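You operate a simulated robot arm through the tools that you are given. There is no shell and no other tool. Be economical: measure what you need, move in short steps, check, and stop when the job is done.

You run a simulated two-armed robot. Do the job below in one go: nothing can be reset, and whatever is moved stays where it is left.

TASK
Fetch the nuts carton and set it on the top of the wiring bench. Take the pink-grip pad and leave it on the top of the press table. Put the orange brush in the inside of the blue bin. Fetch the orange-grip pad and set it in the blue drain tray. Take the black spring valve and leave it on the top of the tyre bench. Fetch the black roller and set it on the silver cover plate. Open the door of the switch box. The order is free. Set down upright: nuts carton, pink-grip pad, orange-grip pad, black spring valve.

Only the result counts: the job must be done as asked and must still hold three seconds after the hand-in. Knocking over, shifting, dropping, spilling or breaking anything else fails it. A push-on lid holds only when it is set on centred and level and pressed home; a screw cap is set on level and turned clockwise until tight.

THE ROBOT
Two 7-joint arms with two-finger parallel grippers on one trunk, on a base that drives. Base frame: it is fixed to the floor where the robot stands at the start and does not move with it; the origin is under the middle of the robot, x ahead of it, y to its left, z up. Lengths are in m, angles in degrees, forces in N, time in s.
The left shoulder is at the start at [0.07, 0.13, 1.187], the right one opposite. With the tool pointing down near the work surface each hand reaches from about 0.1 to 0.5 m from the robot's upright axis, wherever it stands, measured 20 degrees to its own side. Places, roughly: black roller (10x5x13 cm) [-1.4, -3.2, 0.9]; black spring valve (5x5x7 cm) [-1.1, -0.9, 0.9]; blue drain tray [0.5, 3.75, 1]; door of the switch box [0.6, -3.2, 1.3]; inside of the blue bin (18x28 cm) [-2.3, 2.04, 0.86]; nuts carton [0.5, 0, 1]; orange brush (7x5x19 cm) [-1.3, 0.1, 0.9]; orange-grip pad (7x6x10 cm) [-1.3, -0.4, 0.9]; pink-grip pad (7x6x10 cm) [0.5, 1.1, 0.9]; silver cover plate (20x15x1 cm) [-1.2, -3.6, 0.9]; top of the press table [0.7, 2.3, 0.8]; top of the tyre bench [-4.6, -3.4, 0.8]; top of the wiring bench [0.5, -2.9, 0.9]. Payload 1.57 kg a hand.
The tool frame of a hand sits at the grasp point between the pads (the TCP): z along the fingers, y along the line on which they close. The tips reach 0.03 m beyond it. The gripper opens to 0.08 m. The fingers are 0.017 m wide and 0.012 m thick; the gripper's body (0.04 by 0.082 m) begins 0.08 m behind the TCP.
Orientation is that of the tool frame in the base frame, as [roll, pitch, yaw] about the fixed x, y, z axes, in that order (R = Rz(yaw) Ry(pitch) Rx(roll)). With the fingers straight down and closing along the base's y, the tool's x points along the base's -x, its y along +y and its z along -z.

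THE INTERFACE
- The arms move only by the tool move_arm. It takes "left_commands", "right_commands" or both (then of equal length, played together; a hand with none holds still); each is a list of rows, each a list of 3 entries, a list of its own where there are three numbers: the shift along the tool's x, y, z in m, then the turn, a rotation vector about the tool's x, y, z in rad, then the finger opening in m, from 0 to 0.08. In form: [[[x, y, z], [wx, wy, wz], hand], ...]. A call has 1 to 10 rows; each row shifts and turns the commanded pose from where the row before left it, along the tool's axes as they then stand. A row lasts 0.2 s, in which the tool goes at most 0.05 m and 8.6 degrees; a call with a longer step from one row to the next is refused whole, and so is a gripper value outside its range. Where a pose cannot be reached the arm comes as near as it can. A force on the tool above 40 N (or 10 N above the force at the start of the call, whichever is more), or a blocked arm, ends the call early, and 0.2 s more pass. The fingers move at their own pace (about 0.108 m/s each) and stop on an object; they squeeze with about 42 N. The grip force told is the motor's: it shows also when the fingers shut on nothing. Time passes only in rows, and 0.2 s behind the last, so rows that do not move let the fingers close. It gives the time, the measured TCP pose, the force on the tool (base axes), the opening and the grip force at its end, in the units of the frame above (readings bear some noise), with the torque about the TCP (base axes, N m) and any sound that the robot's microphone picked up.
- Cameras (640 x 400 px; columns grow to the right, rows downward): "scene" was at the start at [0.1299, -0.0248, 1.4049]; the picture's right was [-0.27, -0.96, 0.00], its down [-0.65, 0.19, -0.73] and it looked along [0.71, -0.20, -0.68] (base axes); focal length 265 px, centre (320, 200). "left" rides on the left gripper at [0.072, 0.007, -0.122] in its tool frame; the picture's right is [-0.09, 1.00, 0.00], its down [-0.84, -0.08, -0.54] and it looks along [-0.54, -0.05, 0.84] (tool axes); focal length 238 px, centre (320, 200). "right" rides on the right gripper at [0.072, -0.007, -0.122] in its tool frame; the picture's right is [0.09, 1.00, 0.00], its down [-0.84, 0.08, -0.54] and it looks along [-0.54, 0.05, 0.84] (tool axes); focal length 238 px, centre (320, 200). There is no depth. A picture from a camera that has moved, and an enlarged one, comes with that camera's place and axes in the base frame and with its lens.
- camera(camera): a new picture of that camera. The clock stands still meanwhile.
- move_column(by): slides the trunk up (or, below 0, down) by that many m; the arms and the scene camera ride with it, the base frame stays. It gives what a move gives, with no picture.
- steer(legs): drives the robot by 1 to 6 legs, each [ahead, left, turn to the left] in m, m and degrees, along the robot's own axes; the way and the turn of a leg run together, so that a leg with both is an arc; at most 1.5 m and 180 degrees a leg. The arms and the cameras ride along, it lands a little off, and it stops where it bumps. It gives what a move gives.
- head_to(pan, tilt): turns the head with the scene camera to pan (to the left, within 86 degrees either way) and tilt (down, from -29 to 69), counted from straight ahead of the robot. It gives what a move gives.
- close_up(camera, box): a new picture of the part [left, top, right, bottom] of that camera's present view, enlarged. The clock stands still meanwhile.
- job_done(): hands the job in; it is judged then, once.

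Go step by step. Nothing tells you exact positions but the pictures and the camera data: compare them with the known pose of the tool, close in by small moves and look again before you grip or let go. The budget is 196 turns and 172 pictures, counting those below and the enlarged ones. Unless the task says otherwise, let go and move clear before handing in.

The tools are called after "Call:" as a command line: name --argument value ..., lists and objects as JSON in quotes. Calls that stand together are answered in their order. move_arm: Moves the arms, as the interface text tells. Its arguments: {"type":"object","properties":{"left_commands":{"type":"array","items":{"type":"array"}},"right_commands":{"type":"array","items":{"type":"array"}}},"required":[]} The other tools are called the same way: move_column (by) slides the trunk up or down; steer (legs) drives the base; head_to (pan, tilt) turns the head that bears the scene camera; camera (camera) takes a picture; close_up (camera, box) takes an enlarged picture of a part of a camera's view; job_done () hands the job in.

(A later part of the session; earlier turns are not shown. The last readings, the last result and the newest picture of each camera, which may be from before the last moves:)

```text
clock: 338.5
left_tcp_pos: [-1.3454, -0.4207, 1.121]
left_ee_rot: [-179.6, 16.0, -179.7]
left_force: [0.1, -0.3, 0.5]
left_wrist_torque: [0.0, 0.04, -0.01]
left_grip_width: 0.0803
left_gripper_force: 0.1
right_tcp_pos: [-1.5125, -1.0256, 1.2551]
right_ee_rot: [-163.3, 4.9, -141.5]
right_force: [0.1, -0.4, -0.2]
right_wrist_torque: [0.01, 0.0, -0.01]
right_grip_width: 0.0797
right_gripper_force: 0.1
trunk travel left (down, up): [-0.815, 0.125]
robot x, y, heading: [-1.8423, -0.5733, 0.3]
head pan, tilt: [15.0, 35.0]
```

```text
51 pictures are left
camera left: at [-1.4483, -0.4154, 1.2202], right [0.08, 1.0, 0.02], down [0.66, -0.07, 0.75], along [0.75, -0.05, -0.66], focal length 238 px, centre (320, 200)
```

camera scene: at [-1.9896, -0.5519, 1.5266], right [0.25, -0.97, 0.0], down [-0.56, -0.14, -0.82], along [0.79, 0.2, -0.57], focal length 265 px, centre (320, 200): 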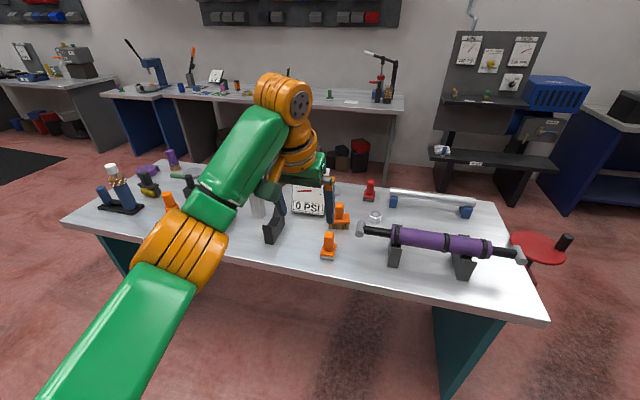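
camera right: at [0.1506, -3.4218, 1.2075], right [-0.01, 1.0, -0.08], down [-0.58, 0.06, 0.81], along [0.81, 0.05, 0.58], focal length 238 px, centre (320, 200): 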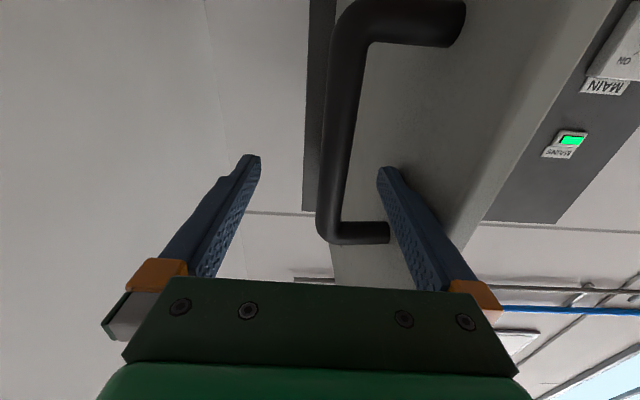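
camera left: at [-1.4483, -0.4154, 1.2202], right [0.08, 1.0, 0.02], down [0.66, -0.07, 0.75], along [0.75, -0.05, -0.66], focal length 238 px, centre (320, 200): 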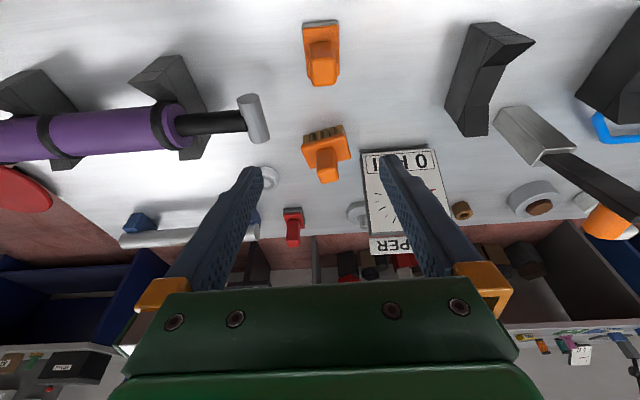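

The orange-grip pad is at (-1.331, -0.414). I'll correct and lower to just above it, then look.

Call:
move_arm --left_commands '[[[-0.0139, 0.007, 0.004], [0, 0, 0], 0.08], [[0, 0, 0], [0, 0, 0], 0.08]]'

Call:
move_column --by -0.16

Call:
camera --camera "left"

```text
clock: 339.1
left_tcp_pos: [-1.3307, -0.4146, 1.1217]
left_ee_rot: [-179.7, 16.0, -179.7]
left_force: [0.9, -0.7, 0.1]
left_wrist_torque: [0.01, -0.01, 0.02]
left_grip_width: 0.08
left_gripper_force: 0.0
right_tcp_pos: [-1.5109, -1.026, 1.2544]
right_ee_rot: [-163.2, 4.9, -141.3]
right_force: [-1.1, 0.0, -0.8]
right_wrist_torque: [-0.02, 0.01, 0.02]
right_grip_width: 0.0797
right_gripper_force: 0.0
trunk travel left (down, up): [-0.815, 0.125]
robot x, y, heading: [-1.8408, -0.5706, 0.4]
head pan, tilt: [15.0, 35.0]
```

```text
clock: 340.9
left_tcp_pos: [-1.3311, -0.414, 0.9621]
left_ee_rot: [-179.7, 16.0, -179.7]
left_force: [0.7, -0.2, 0.5]
left_wrist_torque: [0.01, 0.01, 0.01]
left_grip_width: 0.0799
left_gripper_force: 0.1
right_tcp_pos: [-1.5128, -1.0256, 1.0955]
right_ee_rot: [-163.3, 4.8, -141.4]
right_force: [-0.6, 0.2, 0.1]
right_wrist_torque: [-0.01, 0.04, 0.02]
right_grip_width: 0.0802
right_gripper_force: 0.0
trunk travel left (down, up): [-0.655, 0.285]
robot x, y, heading: [-1.8437, -0.5725, 0.3]
head pan, tilt: [15.0, 35.0]
```

```text
50 pictures are left
camera left: at [-1.434, -0.4083, 1.0601], right [0.08, 1.0, 0.02], down [0.66, -0.07, 0.75], along [0.75, -0.05, -0.66], focal length 238 px, centre (320, 200)
```

left: 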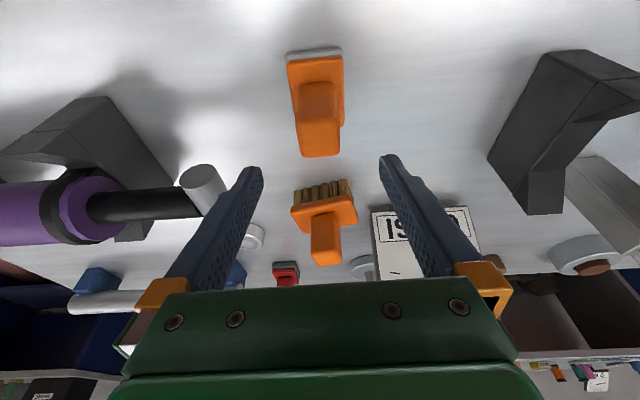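

Aligned. I'll lower the rest, close, and lift.

Call:
move_column --by -0.078

Call:
close_up --camera "left" --box '[220, 60, 420, 260]'

```text
clock: 342.0
left_tcp_pos: [-1.3304, -0.4134, 0.884]
left_ee_rot: [-179.7, 16.0, -179.8]
left_force: [0.2, -0.3, 0.3]
left_wrist_torque: [-0.02, 0.02, 0.03]
left_grip_width: 0.0802
left_gripper_force: 0.0
right_tcp_pos: [-1.5116, -1.0253, 1.0165]
right_ee_rot: [-163.2, 4.9, -141.4]
right_force: [0.3, 0.3, 0.0]
right_wrist_torque: [0.0, 0.0, 0.01]
right_grip_width: 0.0796
right_gripper_force: 0.1
trunk travel left (down, up): [-0.577, 0.363]
robot x, y, heading: [-1.8415, -0.5693, 0.1]
head pan, tilt: [15.0, 35.0]
```

```text
2.00 times, centred on (320, 160) of left
camera zoom: at [-1.4341, -0.4082, 0.9821], right [0.08, 1.0, 0.02], down [0.66, -0.07, 0.75], along [0.75, -0.05, -0.66], focal length 477 px, centre (320, 280)
```

zoom: 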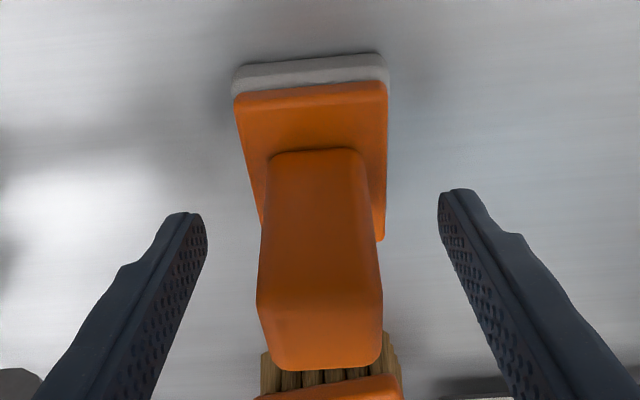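

Call:
move_arm --left_commands '[[[0, 0, 0], [0, 0, 0], 0.0], [[0, 0, 0], [0, 0, 0], 0.0], [[0, 0, 0], [0, 0, 0], 0.0], [[0, 0, 0], [0, 0, 0], 0.0]]'

Call:
move_column --by 0.36

Call:
steer --legs '[[-0.3, 0, 0]]'

Call:
camera --camera "left"

```text
clock: 343.0
left_tcp_pos: [-1.3298, -0.4142, 0.8828]
left_ee_rot: [-179.7, 15.9, -179.6]
left_force: [1.1, 0.5, 1.1]
left_wrist_torque: [0.07, -0.03, -0.03]
left_grip_width: 0.0317
left_gripper_force: 40.0
right_tcp_pos: [-1.5116, -1.0251, 1.017]
right_ee_rot: [-163.4, 4.9, -141.4]
right_force: [0.1, 0.1, 0.4]
right_wrist_torque: [-0.01, 0.0, -0.01]
right_grip_width: 0.0801
right_gripper_force: 0.0
trunk travel left (down, up): [-0.577, 0.363]
robot x, y, heading: [-1.8397, -0.5713, -0.0]
head pan, tilt: [15.0, 35.0]
```

```text
clock: 346.5
left_tcp_pos: [-1.3296, -0.414, 1.2432]
left_ee_rot: [-179.7, 15.9, -179.7]
left_force: [0.9, -0.3, -1.1]
left_wrist_torque: [-0.01, -0.03, 0.01]
left_grip_width: 0.0314
left_gripper_force: 40.4
right_tcp_pos: [-1.5116, -1.0261, 1.3782]
right_ee_rot: [-163.3, 4.9, -141.3]
right_force: [1.0, -0.6, 0.1]
right_wrist_torque: [0.03, 0.02, -0.01]
right_grip_width: 0.0799
right_gripper_force: 0.1
trunk travel left (down, up): [-0.937, 0.003]
robot x, y, heading: [-1.8408, -0.5694, 0.0]
head pan, tilt: [15.0, 35.0]
```

```text
clock: 348.6
left_tcp_pos: [-1.6287, -0.4129, 1.2428]
left_ee_rot: [-179.7, 15.9, -179.5]
left_force: [0.9, 0.3, -2.2]
left_wrist_torque: [-0.02, 0.04, -0.03]
left_grip_width: 0.0315
left_gripper_force: 40.1
right_tcp_pos: [-1.8072, -1.0255, 1.3762]
right_ee_rot: [-163.4, 4.7, -141.1]
right_force: [-0.4, -0.1, 0.1]
right_wrist_torque: [-0.05, 0.0, -0.03]
right_grip_width: 0.0798
right_gripper_force: 0.1
trunk travel left (down, up): [-0.937, 0.003]
robot x, y, heading: [-2.1415, -0.5703, 0.5]
head pan, tilt: [15.0, 35.0]
```

```text
48 pictures are left
camera left: at [-1.7313, -0.4077, 1.3407], right [0.08, 1.0, 0.02], down [0.66, -0.07, 0.75], along [0.75, -0.05, -0.66], focal length 238 px, centre (320, 200)
```

left: 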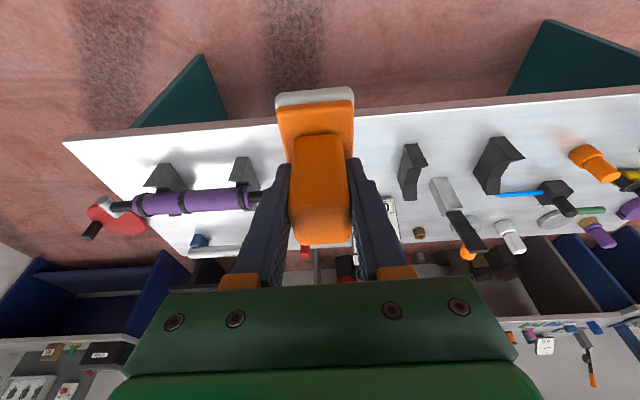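

The pad is held. I'll drive around the north end of the table and along the aisle toward the drain tray.

Call:
steer --legs '[[0, 1.0, -0.5], [0, 0.9, 0], [0.9, 0, 0], [0.84, 0, 0]]'

Call:
head_to --pan 60 --tilt 22

Call:
camera --camera "scene"

```text
clock: 366.5
left_tcp_pos: [0.0982, 1.4801, 1.2433]
left_ee_rot: [-179.7, 16.0, -179.7]
left_force: [-1.0, -0.5, -1.9]
left_wrist_torque: [-0.02, 0.03, 0.0]
left_grip_width: 0.0314
left_gripper_force: 39.9
right_tcp_pos: [-0.0824, 0.8669, 1.3784]
right_ee_rot: [-163.3, 4.8, -141.3]
right_force: [0.6, -0.3, -0.9]
right_wrist_torque: [0.02, -0.04, 0.01]
right_grip_width: 0.0797
right_gripper_force: 0.1
trunk travel left (down, up): [-0.937, 0.003]
robot x, y, heading: [-0.413, 1.323, 0.2]
head pan, tilt: [15.0, 35.0]
```

```text
clock: 367.6
left_tcp_pos: [0.0985, 1.4798, 1.2433]
left_ee_rot: [-179.6, 15.8, -179.5]
left_force: [-0.3, 0.0, -1.6]
left_wrist_torque: [0.03, 0.02, -0.01]
left_grip_width: 0.0315
left_gripper_force: 40.1
right_tcp_pos: [-0.082, 0.8678, 1.3772]
right_ee_rot: [-163.4, 4.9, -141.3]
right_force: [0.0, -1.2, 0.3]
right_wrist_torque: [0.01, -0.02, -0.01]
right_grip_width: 0.08
right_gripper_force: 0.2
trunk travel left (down, up): [-0.937, 0.003]
robot x, y, heading: [-0.4133, 1.3226, 0.1]
head pan, tilt: [60.0, 22.0]
```

```text
47 pictures are left
camera scene: at [-0.3154, 1.402, 1.5492], right [0.87, -0.5, 0.0], down [-0.19, -0.32, -0.93], along [0.46, 0.8, -0.38], focal length 265 px, centre (320, 200)
```

scene: 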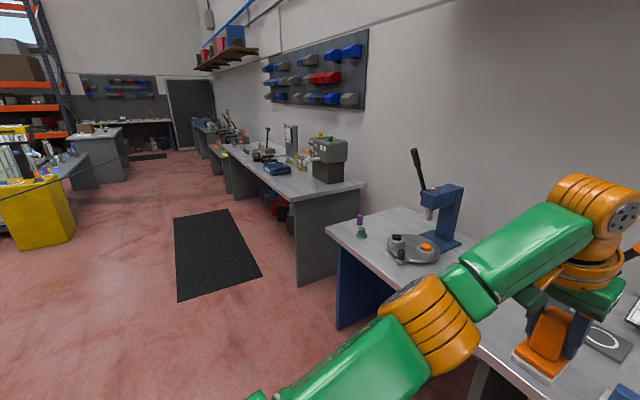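

Call:
steer --legs '[[0, 1.1, 0], [0, 1.0, 0]]'

Call:
head_to --pan 15 --tilt 35

Call:
camera --camera "scene"

```text
clock: 378.1
left_tcp_pos: [0.0838, 3.5952, 1.2424]
left_ee_rot: [-179.7, 15.7, -179.3]
left_force: [0.2, -0.1, -1.6]
left_wrist_torque: [-0.01, 0.02, -0.02]
left_grip_width: 0.0315
left_gripper_force: 40.2
right_tcp_pos: [-0.094, 2.9819, 1.3767]
right_ee_rot: [-163.4, 4.9, -141.0]
right_force: [-0.5, -0.5, 0.6]
right_wrist_torque: [0.01, -0.02, 0.02]
right_grip_width: 0.0799
right_gripper_force: 0.1
trunk travel left (down, up): [-0.937, 0.003]
robot x, y, heading: [-0.4286, 3.4377, 0.2]
head pan, tilt: [60.0, 22.0]
```

```text
clock: 379.2
left_tcp_pos: [0.0834, 3.5965, 1.2429]
left_ee_rot: [-179.7, 15.9, -179.3]
left_force: [0.8, -0.2, -1.5]
left_wrist_torque: [-0.02, 0.0, 0.0]
left_grip_width: 0.0317
left_gripper_force: 39.9
right_tcp_pos: [-0.0946, 2.9828, 1.3772]
right_ee_rot: [-163.3, 4.7, -140.9]
right_force: [-0.4, -0.4, 0.1]
right_wrist_torque: [0.01, 0.02, -0.01]
right_grip_width: 0.0802
right_gripper_force: 0.0
trunk travel left (down, up): [-0.937, 0.003]
robot x, y, heading: [-0.4239, 3.4408, 0.8]
head pan, tilt: [15.0, 35.0]
```

```text
46 pictures are left
camera scene: at [-0.2914, 3.4595, 1.5286], right [0.27, -0.96, 0.0], down [-0.55, -0.15, -0.82], along [0.79, 0.22, -0.57], focal length 265 px, centre (320, 200)
```

scene: 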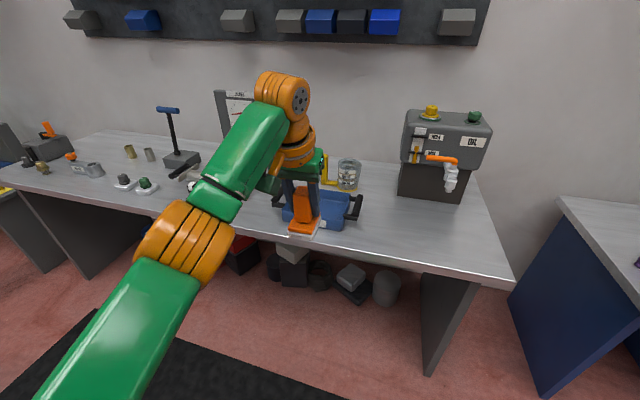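

The blue drain tray, with black side handles, is at about (0.55, 3.69). I'll drive closer and look from the hand camera.

Call:
steer --legs '[[0.36, 0.085, -0.8]]'

Call:
camera --camera "left"

Call:
camera --camera "scene"

```text
clock: 381.5
left_tcp_pos: [0.4419, 3.6719, 1.2439]
left_ee_rot: [-179.7, 16.0, 179.8]
left_force: [-0.1, 0.0, -1.5]
left_wrist_torque: [0.03, -0.05, 0.01]
left_grip_width: 0.0316
left_gripper_force: 39.9
right_tcp_pos: [0.2561, 3.0625, 1.3784]
right_ee_rot: [-163.3, 5.0, -141.8]
right_force: [-0.4, 0.1, 0.0]
right_wrist_torque: [0.03, -0.02, 0.01]
right_grip_width: 0.0798
right_gripper_force: 0.1
trunk travel left (down, up): [-0.937, 0.003]
robot x, y, heading: [-0.0672, 3.5231, -0.5]
head pan, tilt: [15.0, 35.0]
```

```text
45 pictures are left
camera left: at [0.3385, 3.6786, 1.3432], right [0.09, 1.0, 0.02], down [0.65, -0.08, 0.75], along [0.75, -0.06, -0.66], focal length 238 px, centre (320, 200)
```

left: 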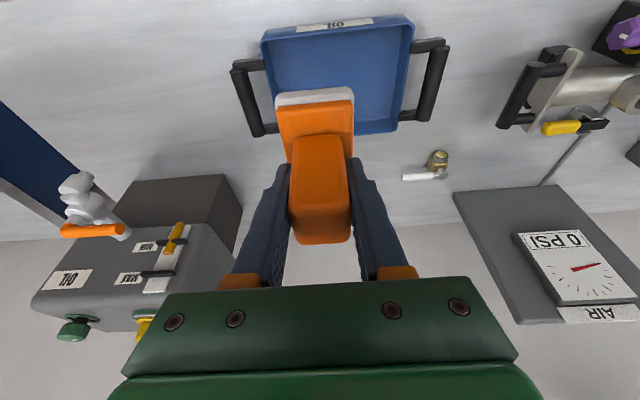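

```text
44 pictures are left
camera scene: at [0.0644, 3.5404, 1.5289], right [0.25, -0.97, 0.0], down [-0.55, -0.14, -0.82], along [0.79, 0.21, -0.57], focal length 265 px, centre (320, 200)
```

scene: 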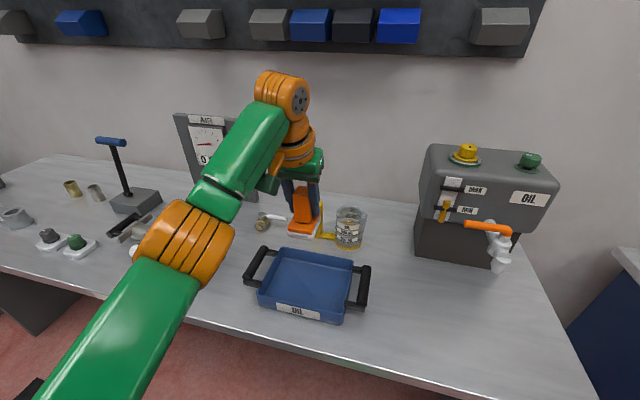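

I'll centre over the tray at (0.515, 3.70) and lower.

Call:
steer --legs '[[0.073, 0.026, 0.5]]'

Call:
move_column --by -0.24

Call:
camera --camera "left"

Call:
close_up --camera "scene" --box '[220, 160, 400, 300]'

```text
clock: 382.6
left_tcp_pos: [0.5063, 3.699, 1.2467]
left_ee_rot: [-179.9, 16.3, -179.8]
left_force: [-0.2, -0.5, -0.6]
left_wrist_torque: [0.05, -0.07, -0.01]
left_grip_width: 0.0315
left_gripper_force: 40.1
right_tcp_pos: [0.3235, 3.0863, 1.379]
right_ee_rot: [-163.1, 5.4, -141.4]
right_force: [-1.3, -0.6, 0.9]
right_wrist_torque: [0.03, -0.05, 0.03]
right_grip_width: 0.0801
right_gripper_force: 0.1
trunk travel left (down, up): [-0.937, 0.003]
robot x, y, heading: [0.0091, 3.5465, 0.1]
head pan, tilt: [15.0, 35.0]
```

```text
clock: 385.1
left_tcp_pos: [0.5152, 3.7032, 1.0041]
left_ee_rot: [-179.8, 15.8, -179.7]
left_force: [0.3, 0.3, -1.5]
left_wrist_torque: [0.01, 0.0, -0.01]
left_grip_width: 0.0315
left_gripper_force: 40.3
right_tcp_pos: [0.3349, 3.0915, 1.1358]
right_ee_rot: [-163.3, 4.9, -141.4]
right_force: [-0.4, 0.6, -0.5]
right_wrist_torque: [0.04, -0.01, 0.01]
right_grip_width: 0.0801
right_gripper_force: 0.2
trunk travel left (down, up): [-0.697, 0.243]
robot x, y, heading: [0.0021, 3.5459, -0.0]
head pan, tilt: [15.0, 35.0]
```

```text
43 pictures are left
camera left: at [0.4126, 3.7082, 1.1021], right [0.09, 1.0, 0.02], down [0.66, -0.07, 0.75], along [0.75, -0.05, -0.66], focal length 238 px, centre (320, 200)
```

left: 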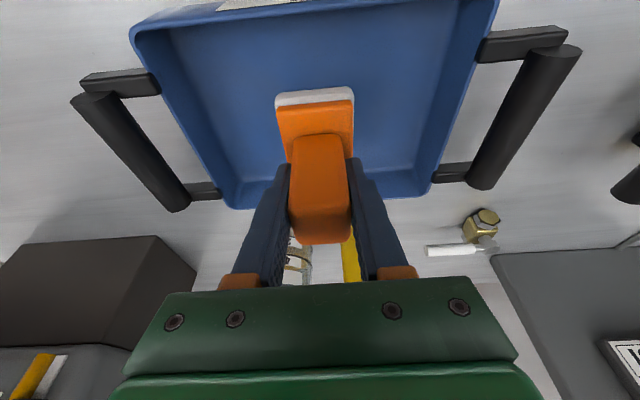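

```text
2.86 times, centred on (310, 230) of scene
camera zoom: at [0.1402, 3.5679, 1.2886], right [0.26, -0.97, 0.0], down [-0.55, -0.15, -0.82], along [0.79, 0.21, -0.57], focal length 758 px, centre (349, 114)
```

zoom: 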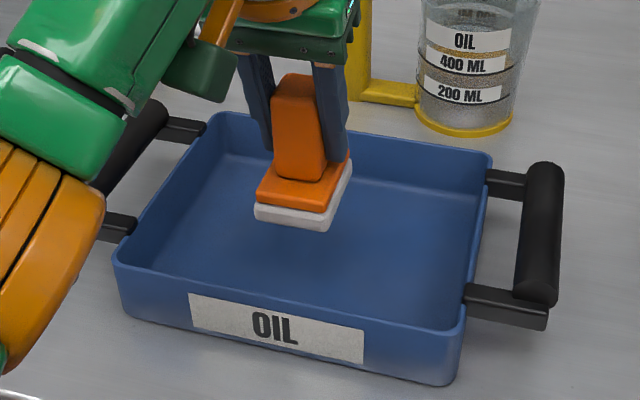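

Centred over the tray. I'll lower 4.5 cm, then feel for contact.

Call:
move_column --by -0.045

Call:
move_arm --left_commands '[[[0.0008, 0, 0.0029], [0, 0, 0], 0.0], [[0.0008, 0, 0.0029], [0, 0, 0], 0.0], [[0.0008, 0, 0.0029], [0, 0, 0], 0.0], [[0, 0, 0], [0, 0, 0], 0.0]]'

Call:
close_up --camera "scene" --box '[220, 140, 400, 280]'

```text
clock: 386.0
left_tcp_pos: [0.5172, 3.7026, 0.9576]
left_ee_rot: [-179.6, 15.9, -179.6]
left_force: [0.5, -1.1, -0.6]
left_wrist_torque: [0.01, 0.0, -0.04]
left_grip_width: 0.0315
left_gripper_force: 40.0
right_tcp_pos: [0.3339, 3.0897, 1.0936]
right_ee_rot: [-163.4, 4.9, -141.4]
right_force: [0.3, 0.5, 0.0]
right_wrist_torque: [-0.03, 0.02, -0.02]
right_grip_width: 0.0798
right_gripper_force: 0.0
trunk travel left (down, up): [-0.652, 0.288]
robot x, y, heading: [0.0034, 3.5448, 0.1]
head pan, tilt: [15.0, 35.0]
```

```text
clock: 387.0
left_tcp_pos: [0.5163, 3.7023, 0.9492]
left_ee_rot: [-179.6, 16.0, -179.6]
left_force: [-0.2, -0.3, -1.0]
left_wrist_torque: [0.0, 0.01, 0.03]
left_grip_width: 0.0313
left_gripper_force: 40.4
right_tcp_pos: [0.3349, 3.0904, 1.0932]
right_ee_rot: [-163.3, 4.9, -141.5]
right_force: [-0.2, 0.7, 1.0]
right_wrist_torque: [0.05, -0.01, 0.0]
right_grip_width: 0.0802
right_gripper_force: 0.1
trunk travel left (down, up): [-0.652, 0.288]
robot x, y, heading: [0.0015, 3.548, -0.0]
head pan, tilt: [15.0, 35.0]
```

```text
2.86 times, centred on (310, 210) of scene
camera zoom: at [0.1403, 3.5679, 1.2436], right [0.26, -0.97, 0.0], down [-0.55, -0.15, -0.82], along [0.79, 0.21, -0.57], focal length 758 px, centre (349, 171)
```

zoom: 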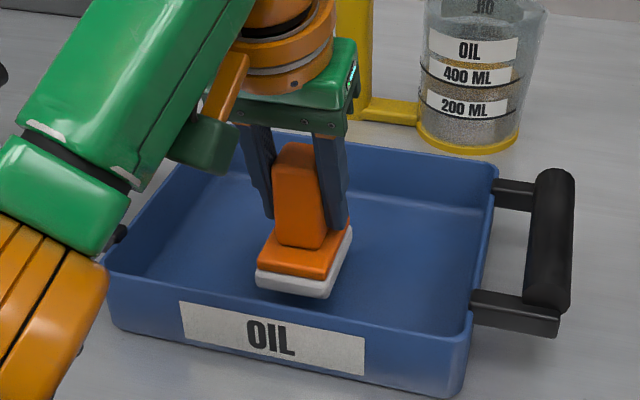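

Call:
move_arm --left_commands '[[[0.0008, 0, 0.0025], [0, 0, 0], 0.0], [[0.0008, 0, 0.0025], [0, 0, 0], 0.0], [[0.0008, 0, 0.0025], [0, 0, 0], 0.0], [[0, 0, 0], [0, 0, 0], 0.0]]'

Call:
move_arm --left_commands '[[[0.0006, 0, 0.0019], [0, 0, 0], 0.0], [[0.0006, 0, 0.0019], [0, 0, 0], 0.0], [[0, 0, 0], [0, 0, 0], 0.0]]'

```text
clock: 388.0
left_tcp_pos: [0.5161, 3.7025, 0.941]
left_ee_rot: [-179.7, 15.9, -179.6]
left_force: [0.5, 0.1, -1.0]
left_wrist_torque: [0.0, 0.01, 0.06]
left_grip_width: 0.0316
left_gripper_force: 40.1
right_tcp_pos: [0.3329, 3.091, 1.0921]
right_ee_rot: [-163.3, 4.8, -141.3]
right_force: [0.5, -0.3, -0.7]
right_wrist_torque: [0.0, 0.0, 0.01]
right_grip_width: 0.0801
right_gripper_force: 0.1
trunk travel left (down, up): [-0.652, 0.288]
robot x, y, heading: [0.0028, 3.5467, 0.4]
head pan, tilt: [15.0, 35.0]
```

```text
clock: 388.8
left_tcp_pos: [0.5161, 3.7024, 0.9362]
left_ee_rot: [-179.7, 15.9, -179.7]
left_force: [-0.3, 0.3, -1.1]
left_wrist_torque: [-0.03, -0.01, 0.01]
left_grip_width: 0.0315
left_gripper_force: 40.3
right_tcp_pos: [0.3359, 3.0909, 1.0935]
right_ee_rot: [-163.3, 4.8, -141.4]
right_force: [0.3, 0.9, 0.4]
right_wrist_torque: [0.02, 0.0, 0.01]
right_grip_width: 0.0799
right_gripper_force: 0.1
trunk travel left (down, up): [-0.652, 0.288]
robot x, y, heading: [0.0055, 3.5454, 0.1]
head pan, tilt: [15.0, 35.0]
```

Call:
move_arm --left_commands '[[[0.0006, 0, 0.0019], [0, 0, 0], 0.0], [[0.0006, 0, 0.0019], [0, 0, 0], 0.0], [[0.0006, 0, 0.0019], [0, 0, 0], 0.0], [[0, 0, 0], [0, 0, 0], 0.0]]'

Call:
close_up --camera "scene" --box '[220, 140, 400, 280]'

```text
clock: 389.8
left_tcp_pos: [0.5162, 3.7023, 0.9308]
left_ee_rot: [-179.7, 16.0, -179.6]
left_force: [0.4, -0.3, -1.2]
left_wrist_torque: [-0.03, 0.01, 0.03]
left_grip_width: 0.0317
left_gripper_force: 39.9
right_tcp_pos: [0.3345, 3.0895, 1.0922]
right_ee_rot: [-163.3, 5.0, -141.5]
right_force: [-0.2, 0.4, 0.3]
right_wrist_torque: [-0.01, -0.02, 0.01]
right_grip_width: 0.0799
right_gripper_force: 0.2
trunk travel left (down, up): [-0.652, 0.288]
robot x, y, heading: [0.0054, 3.5465, 0.2]
head pan, tilt: [15.0, 35.0]
```

```text
2.86 times, centred on (310, 210) of scene
camera zoom: at [0.1403, 3.5679, 1.2436], right [0.26, -0.97, 0.0], down [-0.55, -0.15, -0.82], along [0.79, 0.21, -0.57], focal length 758 px, centre (349, 171)
```

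zoom: 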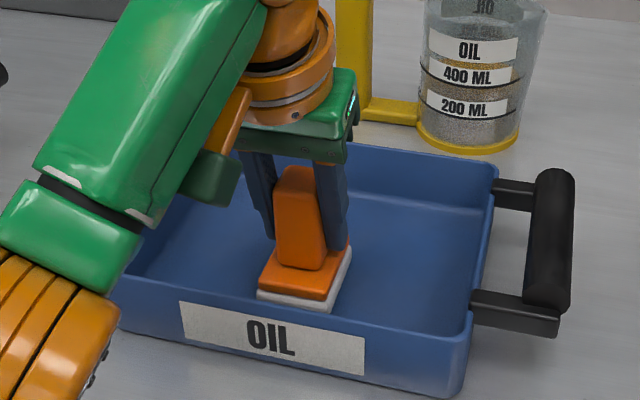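

Call:
move_arm --left_commands '[[[0.0006, 0, 0.0019], [0, 0, 0], 0.0], [[0.0006, 0, 0.0019], [0, 0, 0], 0.0], [[0.0006, 0, 0.0019], [0, 0, 0], 0.0], [[0.0006, 0, 0.0019], [0, 0, 0], 0.0], [[0, 0, 0], [0, 0, 0], 0.0]]'

```text
clock: 391.0
left_tcp_pos: [0.5129, 3.7014, 0.9269]
left_ee_rot: [-179.7, 16.5, -179.7]
left_force: [11.3, 3.8, 34.2]
left_wrist_torque: [0.51, -0.03, -0.11]
left_grip_width: 0.0321
left_gripper_force: 40.6
right_tcp_pos: [0.3281, 3.0879, 1.0934]
right_ee_rot: [-163.3, 5.2, -141.4]
right_force: [-0.3, 0.0, 0.4]
right_wrist_torque: [-0.03, 0.0, -0.03]
right_grip_width: 0.0798
right_gripper_force: 0.1
trunk travel left (down, up): [-0.652, 0.288]
robot x, y, heading: [0.0071, 3.5471, 0.1]
head pan, tilt: [15.0, 35.0]
```

The pad touches the tray floor. I'll ease up, open and rise straight.

Call:
move_arm --left_commands '[[[-0.001, 0, -0.0038], [0, 0, 0], 0.0], [[0, 0, 0], [0, 0, 0], 0.0], [[0, 0, 0], [0, 0, 0], 0.06], [[0, 0, 0], [0, 0, 0], 0.06], [[0, 0, 0], [0, 0, 0], 0.06]]'

Call:
move_column --by 0.285

Call:
close_up --camera "scene" --box '[220, 200, 400, 340]'

```text
clock: 392.2
left_tcp_pos: [0.5153, 3.7037, 0.9263]
left_ee_rot: [-179.7, 15.8, -179.6]
left_force: [-0.2, -0.3, -0.9]
left_wrist_torque: [0.01, 0.01, 0.0]
left_grip_width: 0.0598
left_gripper_force: 0.1
right_tcp_pos: [0.3341, 3.0913, 1.0919]
right_ee_rot: [-163.3, 4.9, -141.4]
right_force: [1.0, -0.8, -0.1]
right_wrist_torque: [-0.02, -0.01, 0.04]
right_grip_width: 0.08
right_gripper_force: 0.1
trunk travel left (down, up): [-0.652, 0.288]
robot x, y, heading: [0.0037, 3.5467, 0.1]
head pan, tilt: [15.0, 35.0]
```

```text
clock: 395.1
left_tcp_pos: [0.5161, 3.7017, 1.2116]
left_ee_rot: [-179.7, 16.0, -179.7]
left_force: [-0.5, 0.0, -0.1]
left_wrist_torque: [-0.01, -0.01, -0.01]
left_grip_width: 0.0599
left_gripper_force: 0.3
right_tcp_pos: [0.334, 3.0899, 1.3772]
right_ee_rot: [-163.3, 4.8, -141.4]
right_force: [0.5, 0.8, 0.3]
right_wrist_torque: [0.04, 0.02, 0.01]
right_grip_width: 0.0797
right_gripper_force: 0.1
trunk travel left (down, up): [-0.937, 0.003]
robot x, y, heading: [0.0034, 3.5481, 0.2]
head pan, tilt: [15.0, 35.0]
```

```text
2.86 times, centred on (310, 270) of scene
camera zoom: at [0.14, 3.5678, 1.5286], right [0.26, -0.97, 0.0], down [-0.55, -0.15, -0.82], along [0.79, 0.21, -0.57], focal length 758 px, centre (349, 0)
```

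zoom: 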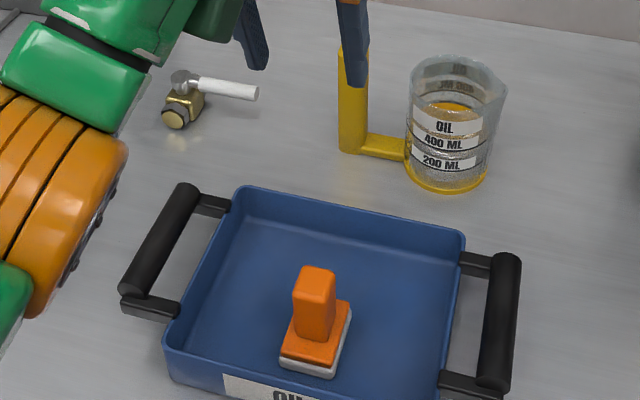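

The orange-grip pad stands in the drain tray. Last is the pink-grip pad, so I'll back out and drive to about y 0.95.

Call:
steer --legs '[[-0.42, 0, 0], [0, -1.3, 0], [0, -1.3, 0]]'

Call:
head_to --pan 15 --tilt 35

Call:
camera --camera "scene"

```text
clock: 409.9
left_tcp_pos: [0.1045, 1.0966, 1.2116]
left_ee_rot: [-179.6, 16.1, -179.8]
left_force: [-0.8, -1.2, -0.9]
left_wrist_torque: [-0.03, -0.05, -0.01]
left_grip_width: 0.06
left_gripper_force: 0.0
right_tcp_pos: [-0.0778, 0.4855, 1.377]
right_ee_rot: [-163.3, 4.9, -141.5]
right_force: [-0.5, -0.2, 0.2]
right_wrist_torque: [-0.02, 0.04, -0.01]
right_grip_width: 0.08
right_gripper_force: 0.0
trunk travel left (down, up): [-0.937, 0.003]
robot x, y, heading: [-0.402, 0.9435, -0.1]
head pan, tilt: [15.0, 35.0]
```

```text
clock: 410.5
left_tcp_pos: [0.1036, 1.0965, 1.2117]
left_ee_rot: [-179.7, 16.0, -179.9]
left_force: [0.3, 0.0, 0.4]
left_wrist_torque: [0.0, 0.0, -0.02]
left_grip_width: 0.0602
left_gripper_force: 0.0
right_tcp_pos: [-0.0768, 0.4845, 1.3776]
right_ee_rot: [-163.3, 4.8, -141.5]
right_force: [0.2, -0.1, 0.6]
right_wrist_torque: [0.01, 0.01, -0.01]
right_grip_width: 0.0801
right_gripper_force: 0.0
trunk travel left (down, up): [-0.937, 0.003]
robot x, y, heading: [-0.4062, 0.9371, -0.0]
head pan, tilt: [15.0, 35.0]
```

```text
38 pictures are left
camera scene: at [-0.2711, 0.9628, 1.5286], right [0.26, -0.97, 0.0], down [-0.55, -0.15, -0.82], along [0.79, 0.21, -0.57], focal length 265 px, centre (320, 200)
```

scene: 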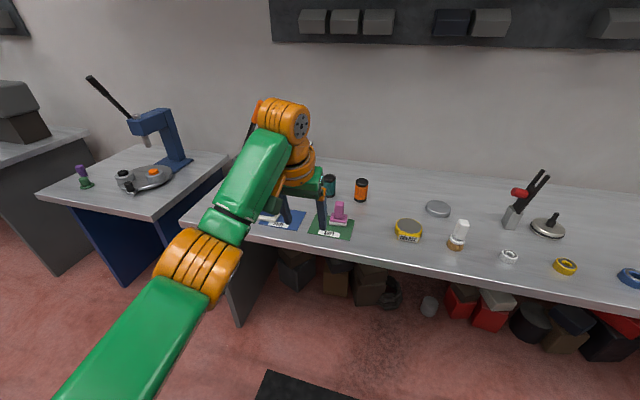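

The pink-grip pad is at about (0.51, 1.09) on a green mat. I'll drive in and check from the hand camera.

Call:
steer --legs '[[0.4, -0.005, 0]]'

Call:
move_column --by -0.08

Call:
camera --camera "left"

```text
clock: 413.0
left_tcp_pos: [0.5027, 1.0921, 1.2125]
left_ee_rot: [-179.7, 16.2, -179.8]
left_force: [-0.1, 0.4, -0.2]
left_wrist_torque: [0.02, -0.01, 0.0]
left_grip_width: 0.0603
left_gripper_force: 0.1
right_tcp_pos: [0.3188, 0.4804, 1.3785]
right_ee_rot: [-163.1, 5.0, -141.5]
right_force: [-0.4, 0.2, -0.5]
right_wrist_torque: [0.02, -0.05, -0.02]
right_grip_width: 0.08
right_gripper_force: 0.1
trunk travel left (down, up): [-0.937, 0.003]
robot x, y, heading: [-0.0025, 0.9333, -0.1]
head pan, tilt: [15.0, 35.0]
```

```text
clock: 414.2
left_tcp_pos: [0.5037, 1.0928, 1.1316]
left_ee_rot: [-179.6, 15.9, -179.8]
left_force: [0.2, -0.1, 0.0]
left_wrist_torque: [-0.03, 0.0, 0.0]
left_grip_width: 0.0601
left_gripper_force: 0.2
right_tcp_pos: [0.3222, 0.4791, 1.2986]
right_ee_rot: [-163.3, 5.0, -141.4]
right_force: [0.6, -0.4, 0.0]
right_wrist_torque: [0.0, 0.01, 0.0]
right_grip_width: 0.0798
right_gripper_force: 0.1
trunk travel left (down, up): [-0.857, 0.083]
robot x, y, heading: [-0.0061, 0.9381, 0.3]
head pan, tilt: [15.0, 35.0]
```

```text
37 pictures are left
camera left: at [0.401, 1.0972, 1.2311], right [0.09, 1.0, 0.02], down [0.66, -0.07, 0.75], along [0.75, -0.05, -0.66], focal length 238 px, centre (320, 200)
```

left: 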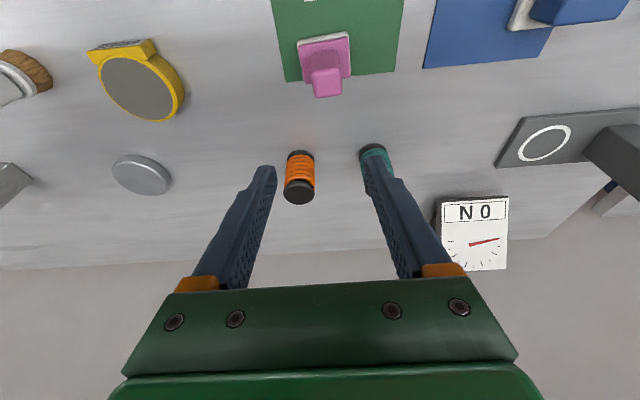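

Call:
move_arm --left_commands '[[[-0.008, 0.006, 0.0022], [0, 0, 0], 0.08], [[0, 0, 0], [0, 0, 0], 0.08]]'

Call:
move_column --by -0.11

Call:
camera --camera "left"

```text
clock: 414.8
left_tcp_pos: [0.5133, 1.0987, 1.1331]
left_ee_rot: [-179.7, 16.0, -179.7]
left_force: [0.4, -0.8, 0.2]
left_wrist_torque: [-0.03, 0.05, -0.03]
left_grip_width: 0.0798
left_gripper_force: 0.1
right_tcp_pos: [0.3238, 0.4794, 1.2974]
right_ee_rot: [-163.3, 4.9, -141.5]
right_force: [0.8, -0.5, 0.8]
right_wrist_torque: [-0.03, -0.02, 0.02]
right_grip_width: 0.0804
right_gripper_force: 0.1
trunk travel left (down, up): [-0.857, 0.083]
robot x, y, heading: [-0.0064, 0.9376, 0.1]
head pan, tilt: [15.0, 35.0]
```

```text
clock: 416.2
left_tcp_pos: [0.5124, 1.0967, 1.0226]
left_ee_rot: [-179.7, 16.0, -179.8]
left_force: [0.4, 0.3, 0.2]
left_wrist_torque: [0.01, -0.01, -0.03]
left_grip_width: 0.0798
left_gripper_force: 0.0
right_tcp_pos: [0.3234, 0.48, 1.1877]
right_ee_rot: [-163.4, 5.0, -141.5]
right_force: [0.4, 0.5, -1.6]
right_wrist_torque: [-0.01, 0.02, 0.01]
right_grip_width: 0.0799
right_gripper_force: 0.0
trunk travel left (down, up): [-0.747, 0.193]
robot x, y, heading: [-0.0068, 0.9346, 0.1]
head pan, tilt: [15.0, 35.0]
```

```text
36 pictures are left
camera left: at [0.4093, 1.1032, 1.121], right [0.09, 1.0, 0.02], down [0.66, -0.07, 0.75], along [0.75, -0.05, -0.66], focal length 238 px, centre (320, 200)
```

left: 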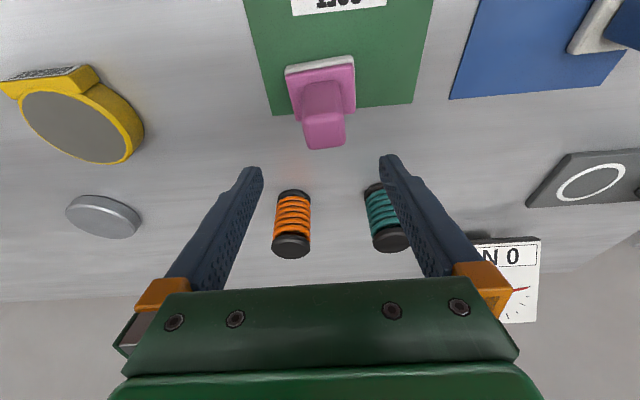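

Call:
move_arm --left_commands '[[[-0.004, 0.002, 0.001], [0, 0, 0], 0.08], [[0, 0, 0], [0, 0, 0], 0.08]]'

Call:
move_column --by -0.087

Call:
close_up --camera "left" --box '[220, 60, 420, 260]'

```text
clock: 416.8
left_tcp_pos: [0.5176, 1.0997, 1.0211]
left_ee_rot: [-179.7, 15.9, -179.8]
left_force: [-0.2, -0.2, -0.5]
left_wrist_torque: [0.01, -0.01, -0.04]
left_grip_width: 0.08
left_gripper_force: 0.0
right_tcp_pos: [0.3236, 0.4793, 1.1866]
right_ee_rot: [-163.3, 4.9, -141.4]
right_force: [0.1, 0.7, -0.6]
right_wrist_torque: [-0.02, -0.01, -0.03]
right_grip_width: 0.0802
right_gripper_force: 0.1
trunk travel left (down, up): [-0.747, 0.193]
robot x, y, heading: [-0.0053, 0.933, 0.3]
head pan, tilt: [15.0, 35.0]
```

```text
clock: 418.0
left_tcp_pos: [0.5166, 1.0993, 0.9346]
left_ee_rot: [-179.7, 16.0, -179.8]
left_force: [0.6, 0.0, -0.5]
left_wrist_torque: [0.03, 0.0, 0.0]
left_grip_width: 0.08
left_gripper_force: 0.0
right_tcp_pos: [0.323, 0.4787, 1.101]
right_ee_rot: [-163.4, 4.9, -141.5]
right_force: [0.2, -0.5, -0.6]
right_wrist_torque: [-0.02, 0.01, 0.0]
right_grip_width: 0.08
right_gripper_force: 0.1
trunk travel left (down, up): [-0.66, 0.28]
robot x, y, heading: [-0.0055, 0.9372, -0.0]
head pan, tilt: [15.0, 35.0]
```

```text
2.00 times, centred on (320, 160) of left
camera zoom: at [0.4132, 1.1051, 1.0339], right [0.09, 1.0, 0.02], down [0.66, -0.07, 0.75], along [0.75, -0.05, -0.66], focal length 477 px, centre (320, 280)
```

zoom: 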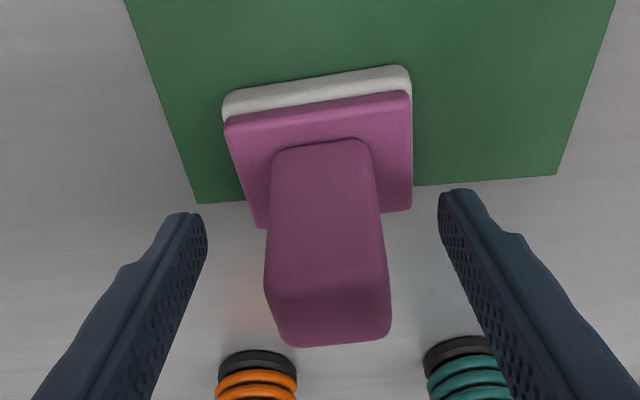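

The pad is turned about 8 degrees, so I'll turn the hand to match, then grip and lift.

Call:
move_arm --left_commands '[[[0, 0, 0], [0, 0, -0.07], 0.08], [[0, 0, 0], [0, 0, -0.06], 0.08], [[0, 0, 0], [0, 0, 0], 0.0], [[0, 0, 0], [0, 0, 0], 0.0], [[0, 0, 0], [0, 0, 0], 0.0], [[0, 0, 0], [0, 0, 0], 0.0]]'

Call:
move_column --by 0.27

Call:
camera --camera "left"

```text
clock: 419.4
left_tcp_pos: [0.5162, 1.0995, 0.9351]
left_ee_rot: [-177.6, 16.0, -172.1]
left_force: [1.1, 2.0, 7.0]
left_wrist_torque: [0.34, -0.07, -0.08]
left_grip_width: 0.0339
left_gripper_force: 41.7
right_tcp_pos: [0.3218, 0.4801, 1.1]
right_ee_rot: [-163.3, 5.0, -141.5]
right_force: [0.0, -0.2, -0.3]
right_wrist_torque: [0.0, -0.03, 0.01]
right_grip_width: 0.0801
right_gripper_force: 0.0
trunk travel left (down, up): [-0.66, 0.28]
robot x, y, heading: [-0.0059, 0.9423, -0.1]
head pan, tilt: [15.0, 35.0]
```

```text
clock: 422.2
left_tcp_pos: [0.5163, 1.0992, 1.2048]
left_ee_rot: [-177.6, 15.7, -172.1]
left_force: [0.1, -0.1, -1.2]
left_wrist_torque: [0.0, -0.02, 0.02]
left_grip_width: 0.0336
left_gripper_force: 41.5
right_tcp_pos: [0.3227, 0.4807, 1.371]
right_ee_rot: [-163.2, 5.0, -141.6]
right_force: [-0.6, 0.2, -0.3]
right_wrist_torque: [-0.01, -0.02, 0.02]
right_grip_width: 0.08
right_gripper_force: 0.1
trunk travel left (down, up): [-0.93, 0.01]
robot x, y, heading: [-0.0027, 0.9375, 0.2]
head pan, tilt: [15.0, 35.0]
```

```text
34 pictures are left
camera left: at [0.4136, 1.0958, 1.3039], right [-0.04, 1.0, -0.02], down [0.66, 0.04, 0.75], along [0.75, 0.02, -0.66], focal length 238 px, centre (320, 200)
```

left: 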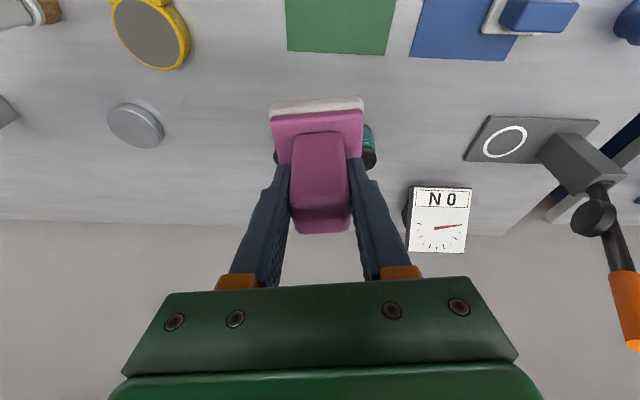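

The pink pad is held. I'll back out, sidestep to the press table, and look at it.

Call:
steer --legs '[[-0.4, 0, 0], [0, 0.97, 0]]'

Call:
head_to --pan 10 --tilt 38

Call:
camera --camera "scene"

```text
clock: 429.4
left_tcp_pos: [0.1121, 2.0778, 1.2042]
left_ee_rot: [-177.6, 15.8, -172.0]
left_force: [-0.6, -0.4, -1.2]
left_wrist_torque: [-0.01, -0.01, -0.01]
left_grip_width: 0.0336
left_gripper_force: 41.3
right_tcp_pos: [-0.079, 1.4585, 1.3706]
right_ee_rot: [-163.4, 4.9, -141.4]
right_force: [0.6, -0.3, -0.4]
right_wrist_torque: [0.0, -0.04, 0.0]
right_grip_width: 0.08
right_gripper_force: 0.0
trunk travel left (down, up): [-0.93, 0.01]
robot x, y, heading: [-0.4091, 1.9182, 0.0]
head pan, tilt: [15.0, 35.0]
```

```text
clock: 430.0
left_tcp_pos: [0.113, 2.0785, 1.205]
left_ee_rot: [-177.6, 15.8, -171.9]
left_force: [0.6, 0.1, -0.4]
left_wrist_torque: [0.02, 0.0, 0.01]
left_grip_width: 0.0335
left_gripper_force: 41.6
right_tcp_pos: [-0.0795, 1.4591, 1.3705]
right_ee_rot: [-163.2, 4.9, -141.6]
right_force: [-0.3, -0.8, -0.4]
right_wrist_torque: [-0.01, -0.03, -0.02]
right_grip_width: 0.0799
right_gripper_force: 0.1
trunk travel left (down, up): [-0.93, 0.01]
robot x, y, heading: [-0.4128, 1.9209, 0.3]
head pan, tilt: [10.0, 38.0]
```

```text
33 pictures are left
camera scene: at [-0.274, 1.9286, 1.517], right [0.17, -0.98, 0.0], down [-0.61, -0.11, -0.79], along [0.78, 0.14, -0.62], focal length 265 px, centre (320, 200)
```

scene: 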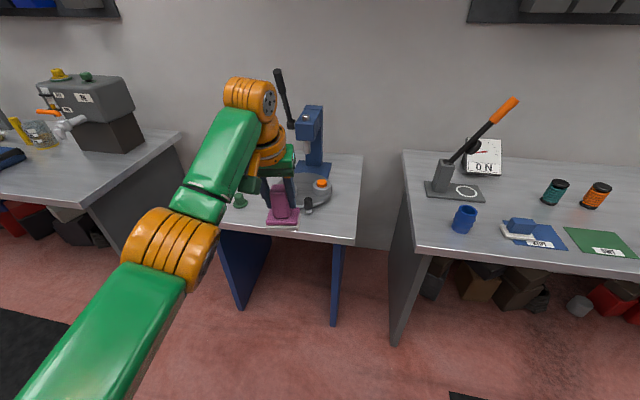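

There's a free spot at the right front of the press table, at about (0.485, 2.02). I'll drive in over it and lower part-way.

Call:
steer --legs '[[0.372, -0.056, -0.3]]'

Call:
move_column --by -0.26

Call:
camera --camera "scene"

Call:
camera --camera "left"

```text
clock: 432.4
left_tcp_pos: [0.4835, 2.0175, 1.2074]
left_ee_rot: [-177.5, 15.9, -172.5]
left_force: [-0.3, -0.3, -2.1]
left_wrist_torque: [-0.06, 0.02, 0.01]
left_grip_width: 0.0334
left_gripper_force: 41.2
right_tcp_pos: [0.2829, 1.3992, 1.371]
right_ee_rot: [-163.2, 5.0, -142.0]
right_force: [-0.2, 0.3, 0.2]
right_wrist_torque: [0.03, -0.03, 0.04]
right_grip_width: 0.0802
right_gripper_force: 0.0
trunk travel left (down, up): [-0.93, 0.01]
robot x, y, heading: [-0.0384, 1.8592, -0.2]
head pan, tilt: [10.0, 38.0]
```

```text
clock: 435.1
left_tcp_pos: [0.4872, 2.0163, 0.9454]
left_ee_rot: [-177.6, 15.7, -172.6]
left_force: [0.2, -0.6, -0.6]
left_wrist_torque: [-0.02, 0.05, 0.02]
left_grip_width: 0.0336
left_gripper_force: 41.5
right_tcp_pos: [0.2868, 1.399, 1.1101]
right_ee_rot: [-163.2, 5.0, -142.0]
right_force: [-0.2, 0.3, -0.2]
right_wrist_torque: [-0.02, -0.01, -0.01]
right_grip_width: 0.0798
right_gripper_force: 0.1
trunk travel left (down, up): [-0.67, 0.27]
robot x, y, heading: [-0.0404, 1.8597, -0.3]
head pan, tilt: [10.0, 38.0]
```

```text
32 pictures are left
camera scene: at [0.0972, 1.8705, 1.257], right [0.17, -0.99, 0.0], down [-0.61, -0.1, -0.79], along [0.78, 0.13, -0.62], focal length 265 px, centre (320, 200)
```

scene: 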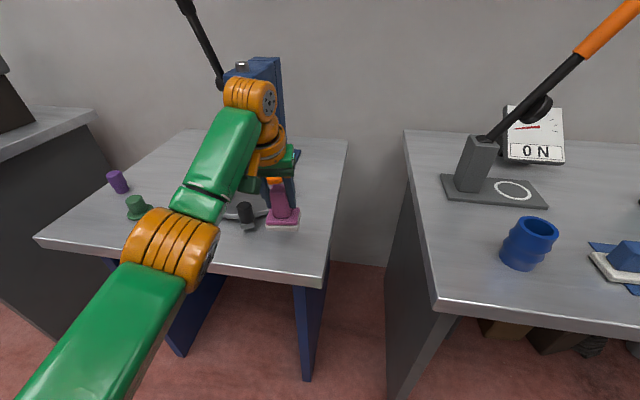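

```text
31 pictures are left
camera left: at [0.3821, 2.014, 1.044], right [-0.03, 1.0, -0.02], down [0.66, 0.03, 0.75], along [0.75, 0.01, -0.66], focal length 238 px, centre (320, 200)
```

left: 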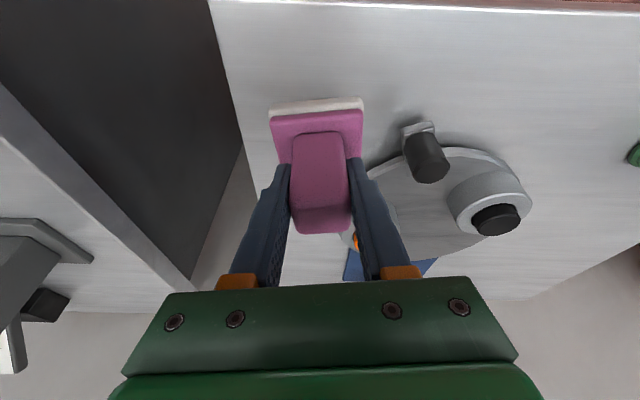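

The landing spot is clear of the rotary plate's knob. I'll shift 1.5 cm away from it and lower 6 cm.

Call:
move_arm --left_commands '[[[0, -0.015, 0], [0, 0, 0], 0.0], [[0, 0, 0], [0, 0, 0], 0.0]]'

Call:
move_column --by -0.06

Call:
close_up --camera "scene" --box '[200, 110, 380, 250]'

```text
clock: 435.7
left_tcp_pos: [0.4867, 2.0018, 0.9463]
left_ee_rot: [-177.5, 15.8, -172.6]
left_force: [-0.5, -0.2, -2.4]
left_wrist_torque: [0.0, 0.0, 0.0]
left_grip_width: 0.0334
left_gripper_force: 41.2
right_tcp_pos: [0.2868, 1.3999, 1.1109]
right_ee_rot: [-163.3, 4.9, -141.9]
right_force: [0.1, 0.1, -0.2]
right_wrist_torque: [-0.04, 0.0, 0.0]
right_grip_width: 0.0799
right_gripper_force: 0.0
trunk travel left (down, up): [-0.67, 0.27]
robot x, y, heading: [-0.0387, 1.8582, -0.7]
head pan, tilt: [10.0, 38.0]
```

```text
clock: 436.7
left_tcp_pos: [0.4867, 2.0018, 0.8858]
left_ee_rot: [-177.5, 15.8, -172.6]
left_force: [0.2, 0.4, -1.6]
left_wrist_torque: [0.01, 0.0, -0.02]
left_grip_width: 0.0334
left_gripper_force: 41.5
right_tcp_pos: [0.2867, 1.3995, 1.0495]
right_ee_rot: [-163.2, 5.0, -141.9]
right_force: [0.1, 0.5, -0.8]
right_wrist_torque: [-0.01, 0.0, 0.03]
right_grip_width: 0.0802
right_gripper_force: 0.1
trunk travel left (down, up): [-0.61, 0.33]
robot x, y, heading: [-0.0364, 1.859, -0.5]
head pan, tilt: [10.0, 38.0]
```

```text
2.86 times, centred on (290, 180) of scene
camera zoom: at [0.097, 1.8704, 1.197], right [0.17, -0.99, 0.0], down [-0.61, -0.1, -0.79], along [0.78, 0.13, -0.62], focal length 758 px, centre (406, 257)
```

zoom: 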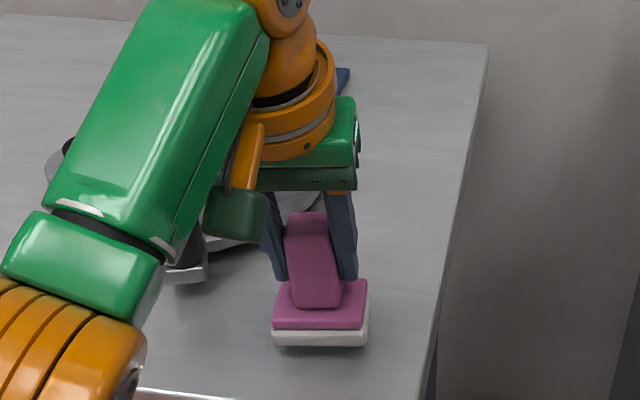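

Call:
move_arm --left_commands '[[[0.0008, 0, 0.0029], [0, 0, 0], 0.0], [[0.0008, 0, 0.0029], [0, 0, 0], 0.0], [[0.0008, 0, 0.0029], [0, 0, 0], 0.0], [[0.0008, 0, 0.0029], [0, 0, 0], 0.0], [[0, 0, 0], [0, 0, 0], 0.0]]'

Call:
close_up --camera "scene" --box '[200, 110, 380, 250]'

```text
clock: 437.9
left_tcp_pos: [0.4873, 2.0006, 0.8735]
left_ee_rot: [-177.5, 15.7, -172.6]
left_force: [-0.4, -0.7, -0.6]
left_wrist_torque: [-0.02, 0.0, -0.02]
left_grip_width: 0.0337
left_gripper_force: 41.1
right_tcp_pos: [0.2856, 1.3987, 1.0502]
right_ee_rot: [-163.4, 4.9, -142.0]
right_force: [0.2, 0.3, 0.1]
right_wrist_torque: [-0.01, 0.03, 0.0]
right_grip_width: 0.08
right_gripper_force: 0.0
trunk travel left (down, up): [-0.61, 0.33]
robot x, y, heading: [-0.0359, 1.8587, -0.5]
head pan, tilt: [10.0, 38.0]
```

```text
2.86 times, centred on (290, 180) of scene
camera zoom: at [0.0972, 1.8704, 1.197], right [0.17, -0.99, 0.0], down [-0.61, -0.1, -0.79], along [0.78, 0.13, -0.62], focal length 758 px, centre (406, 257)
```

zoom: 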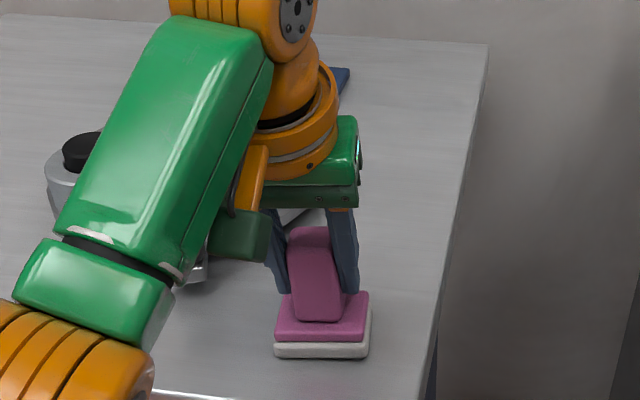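

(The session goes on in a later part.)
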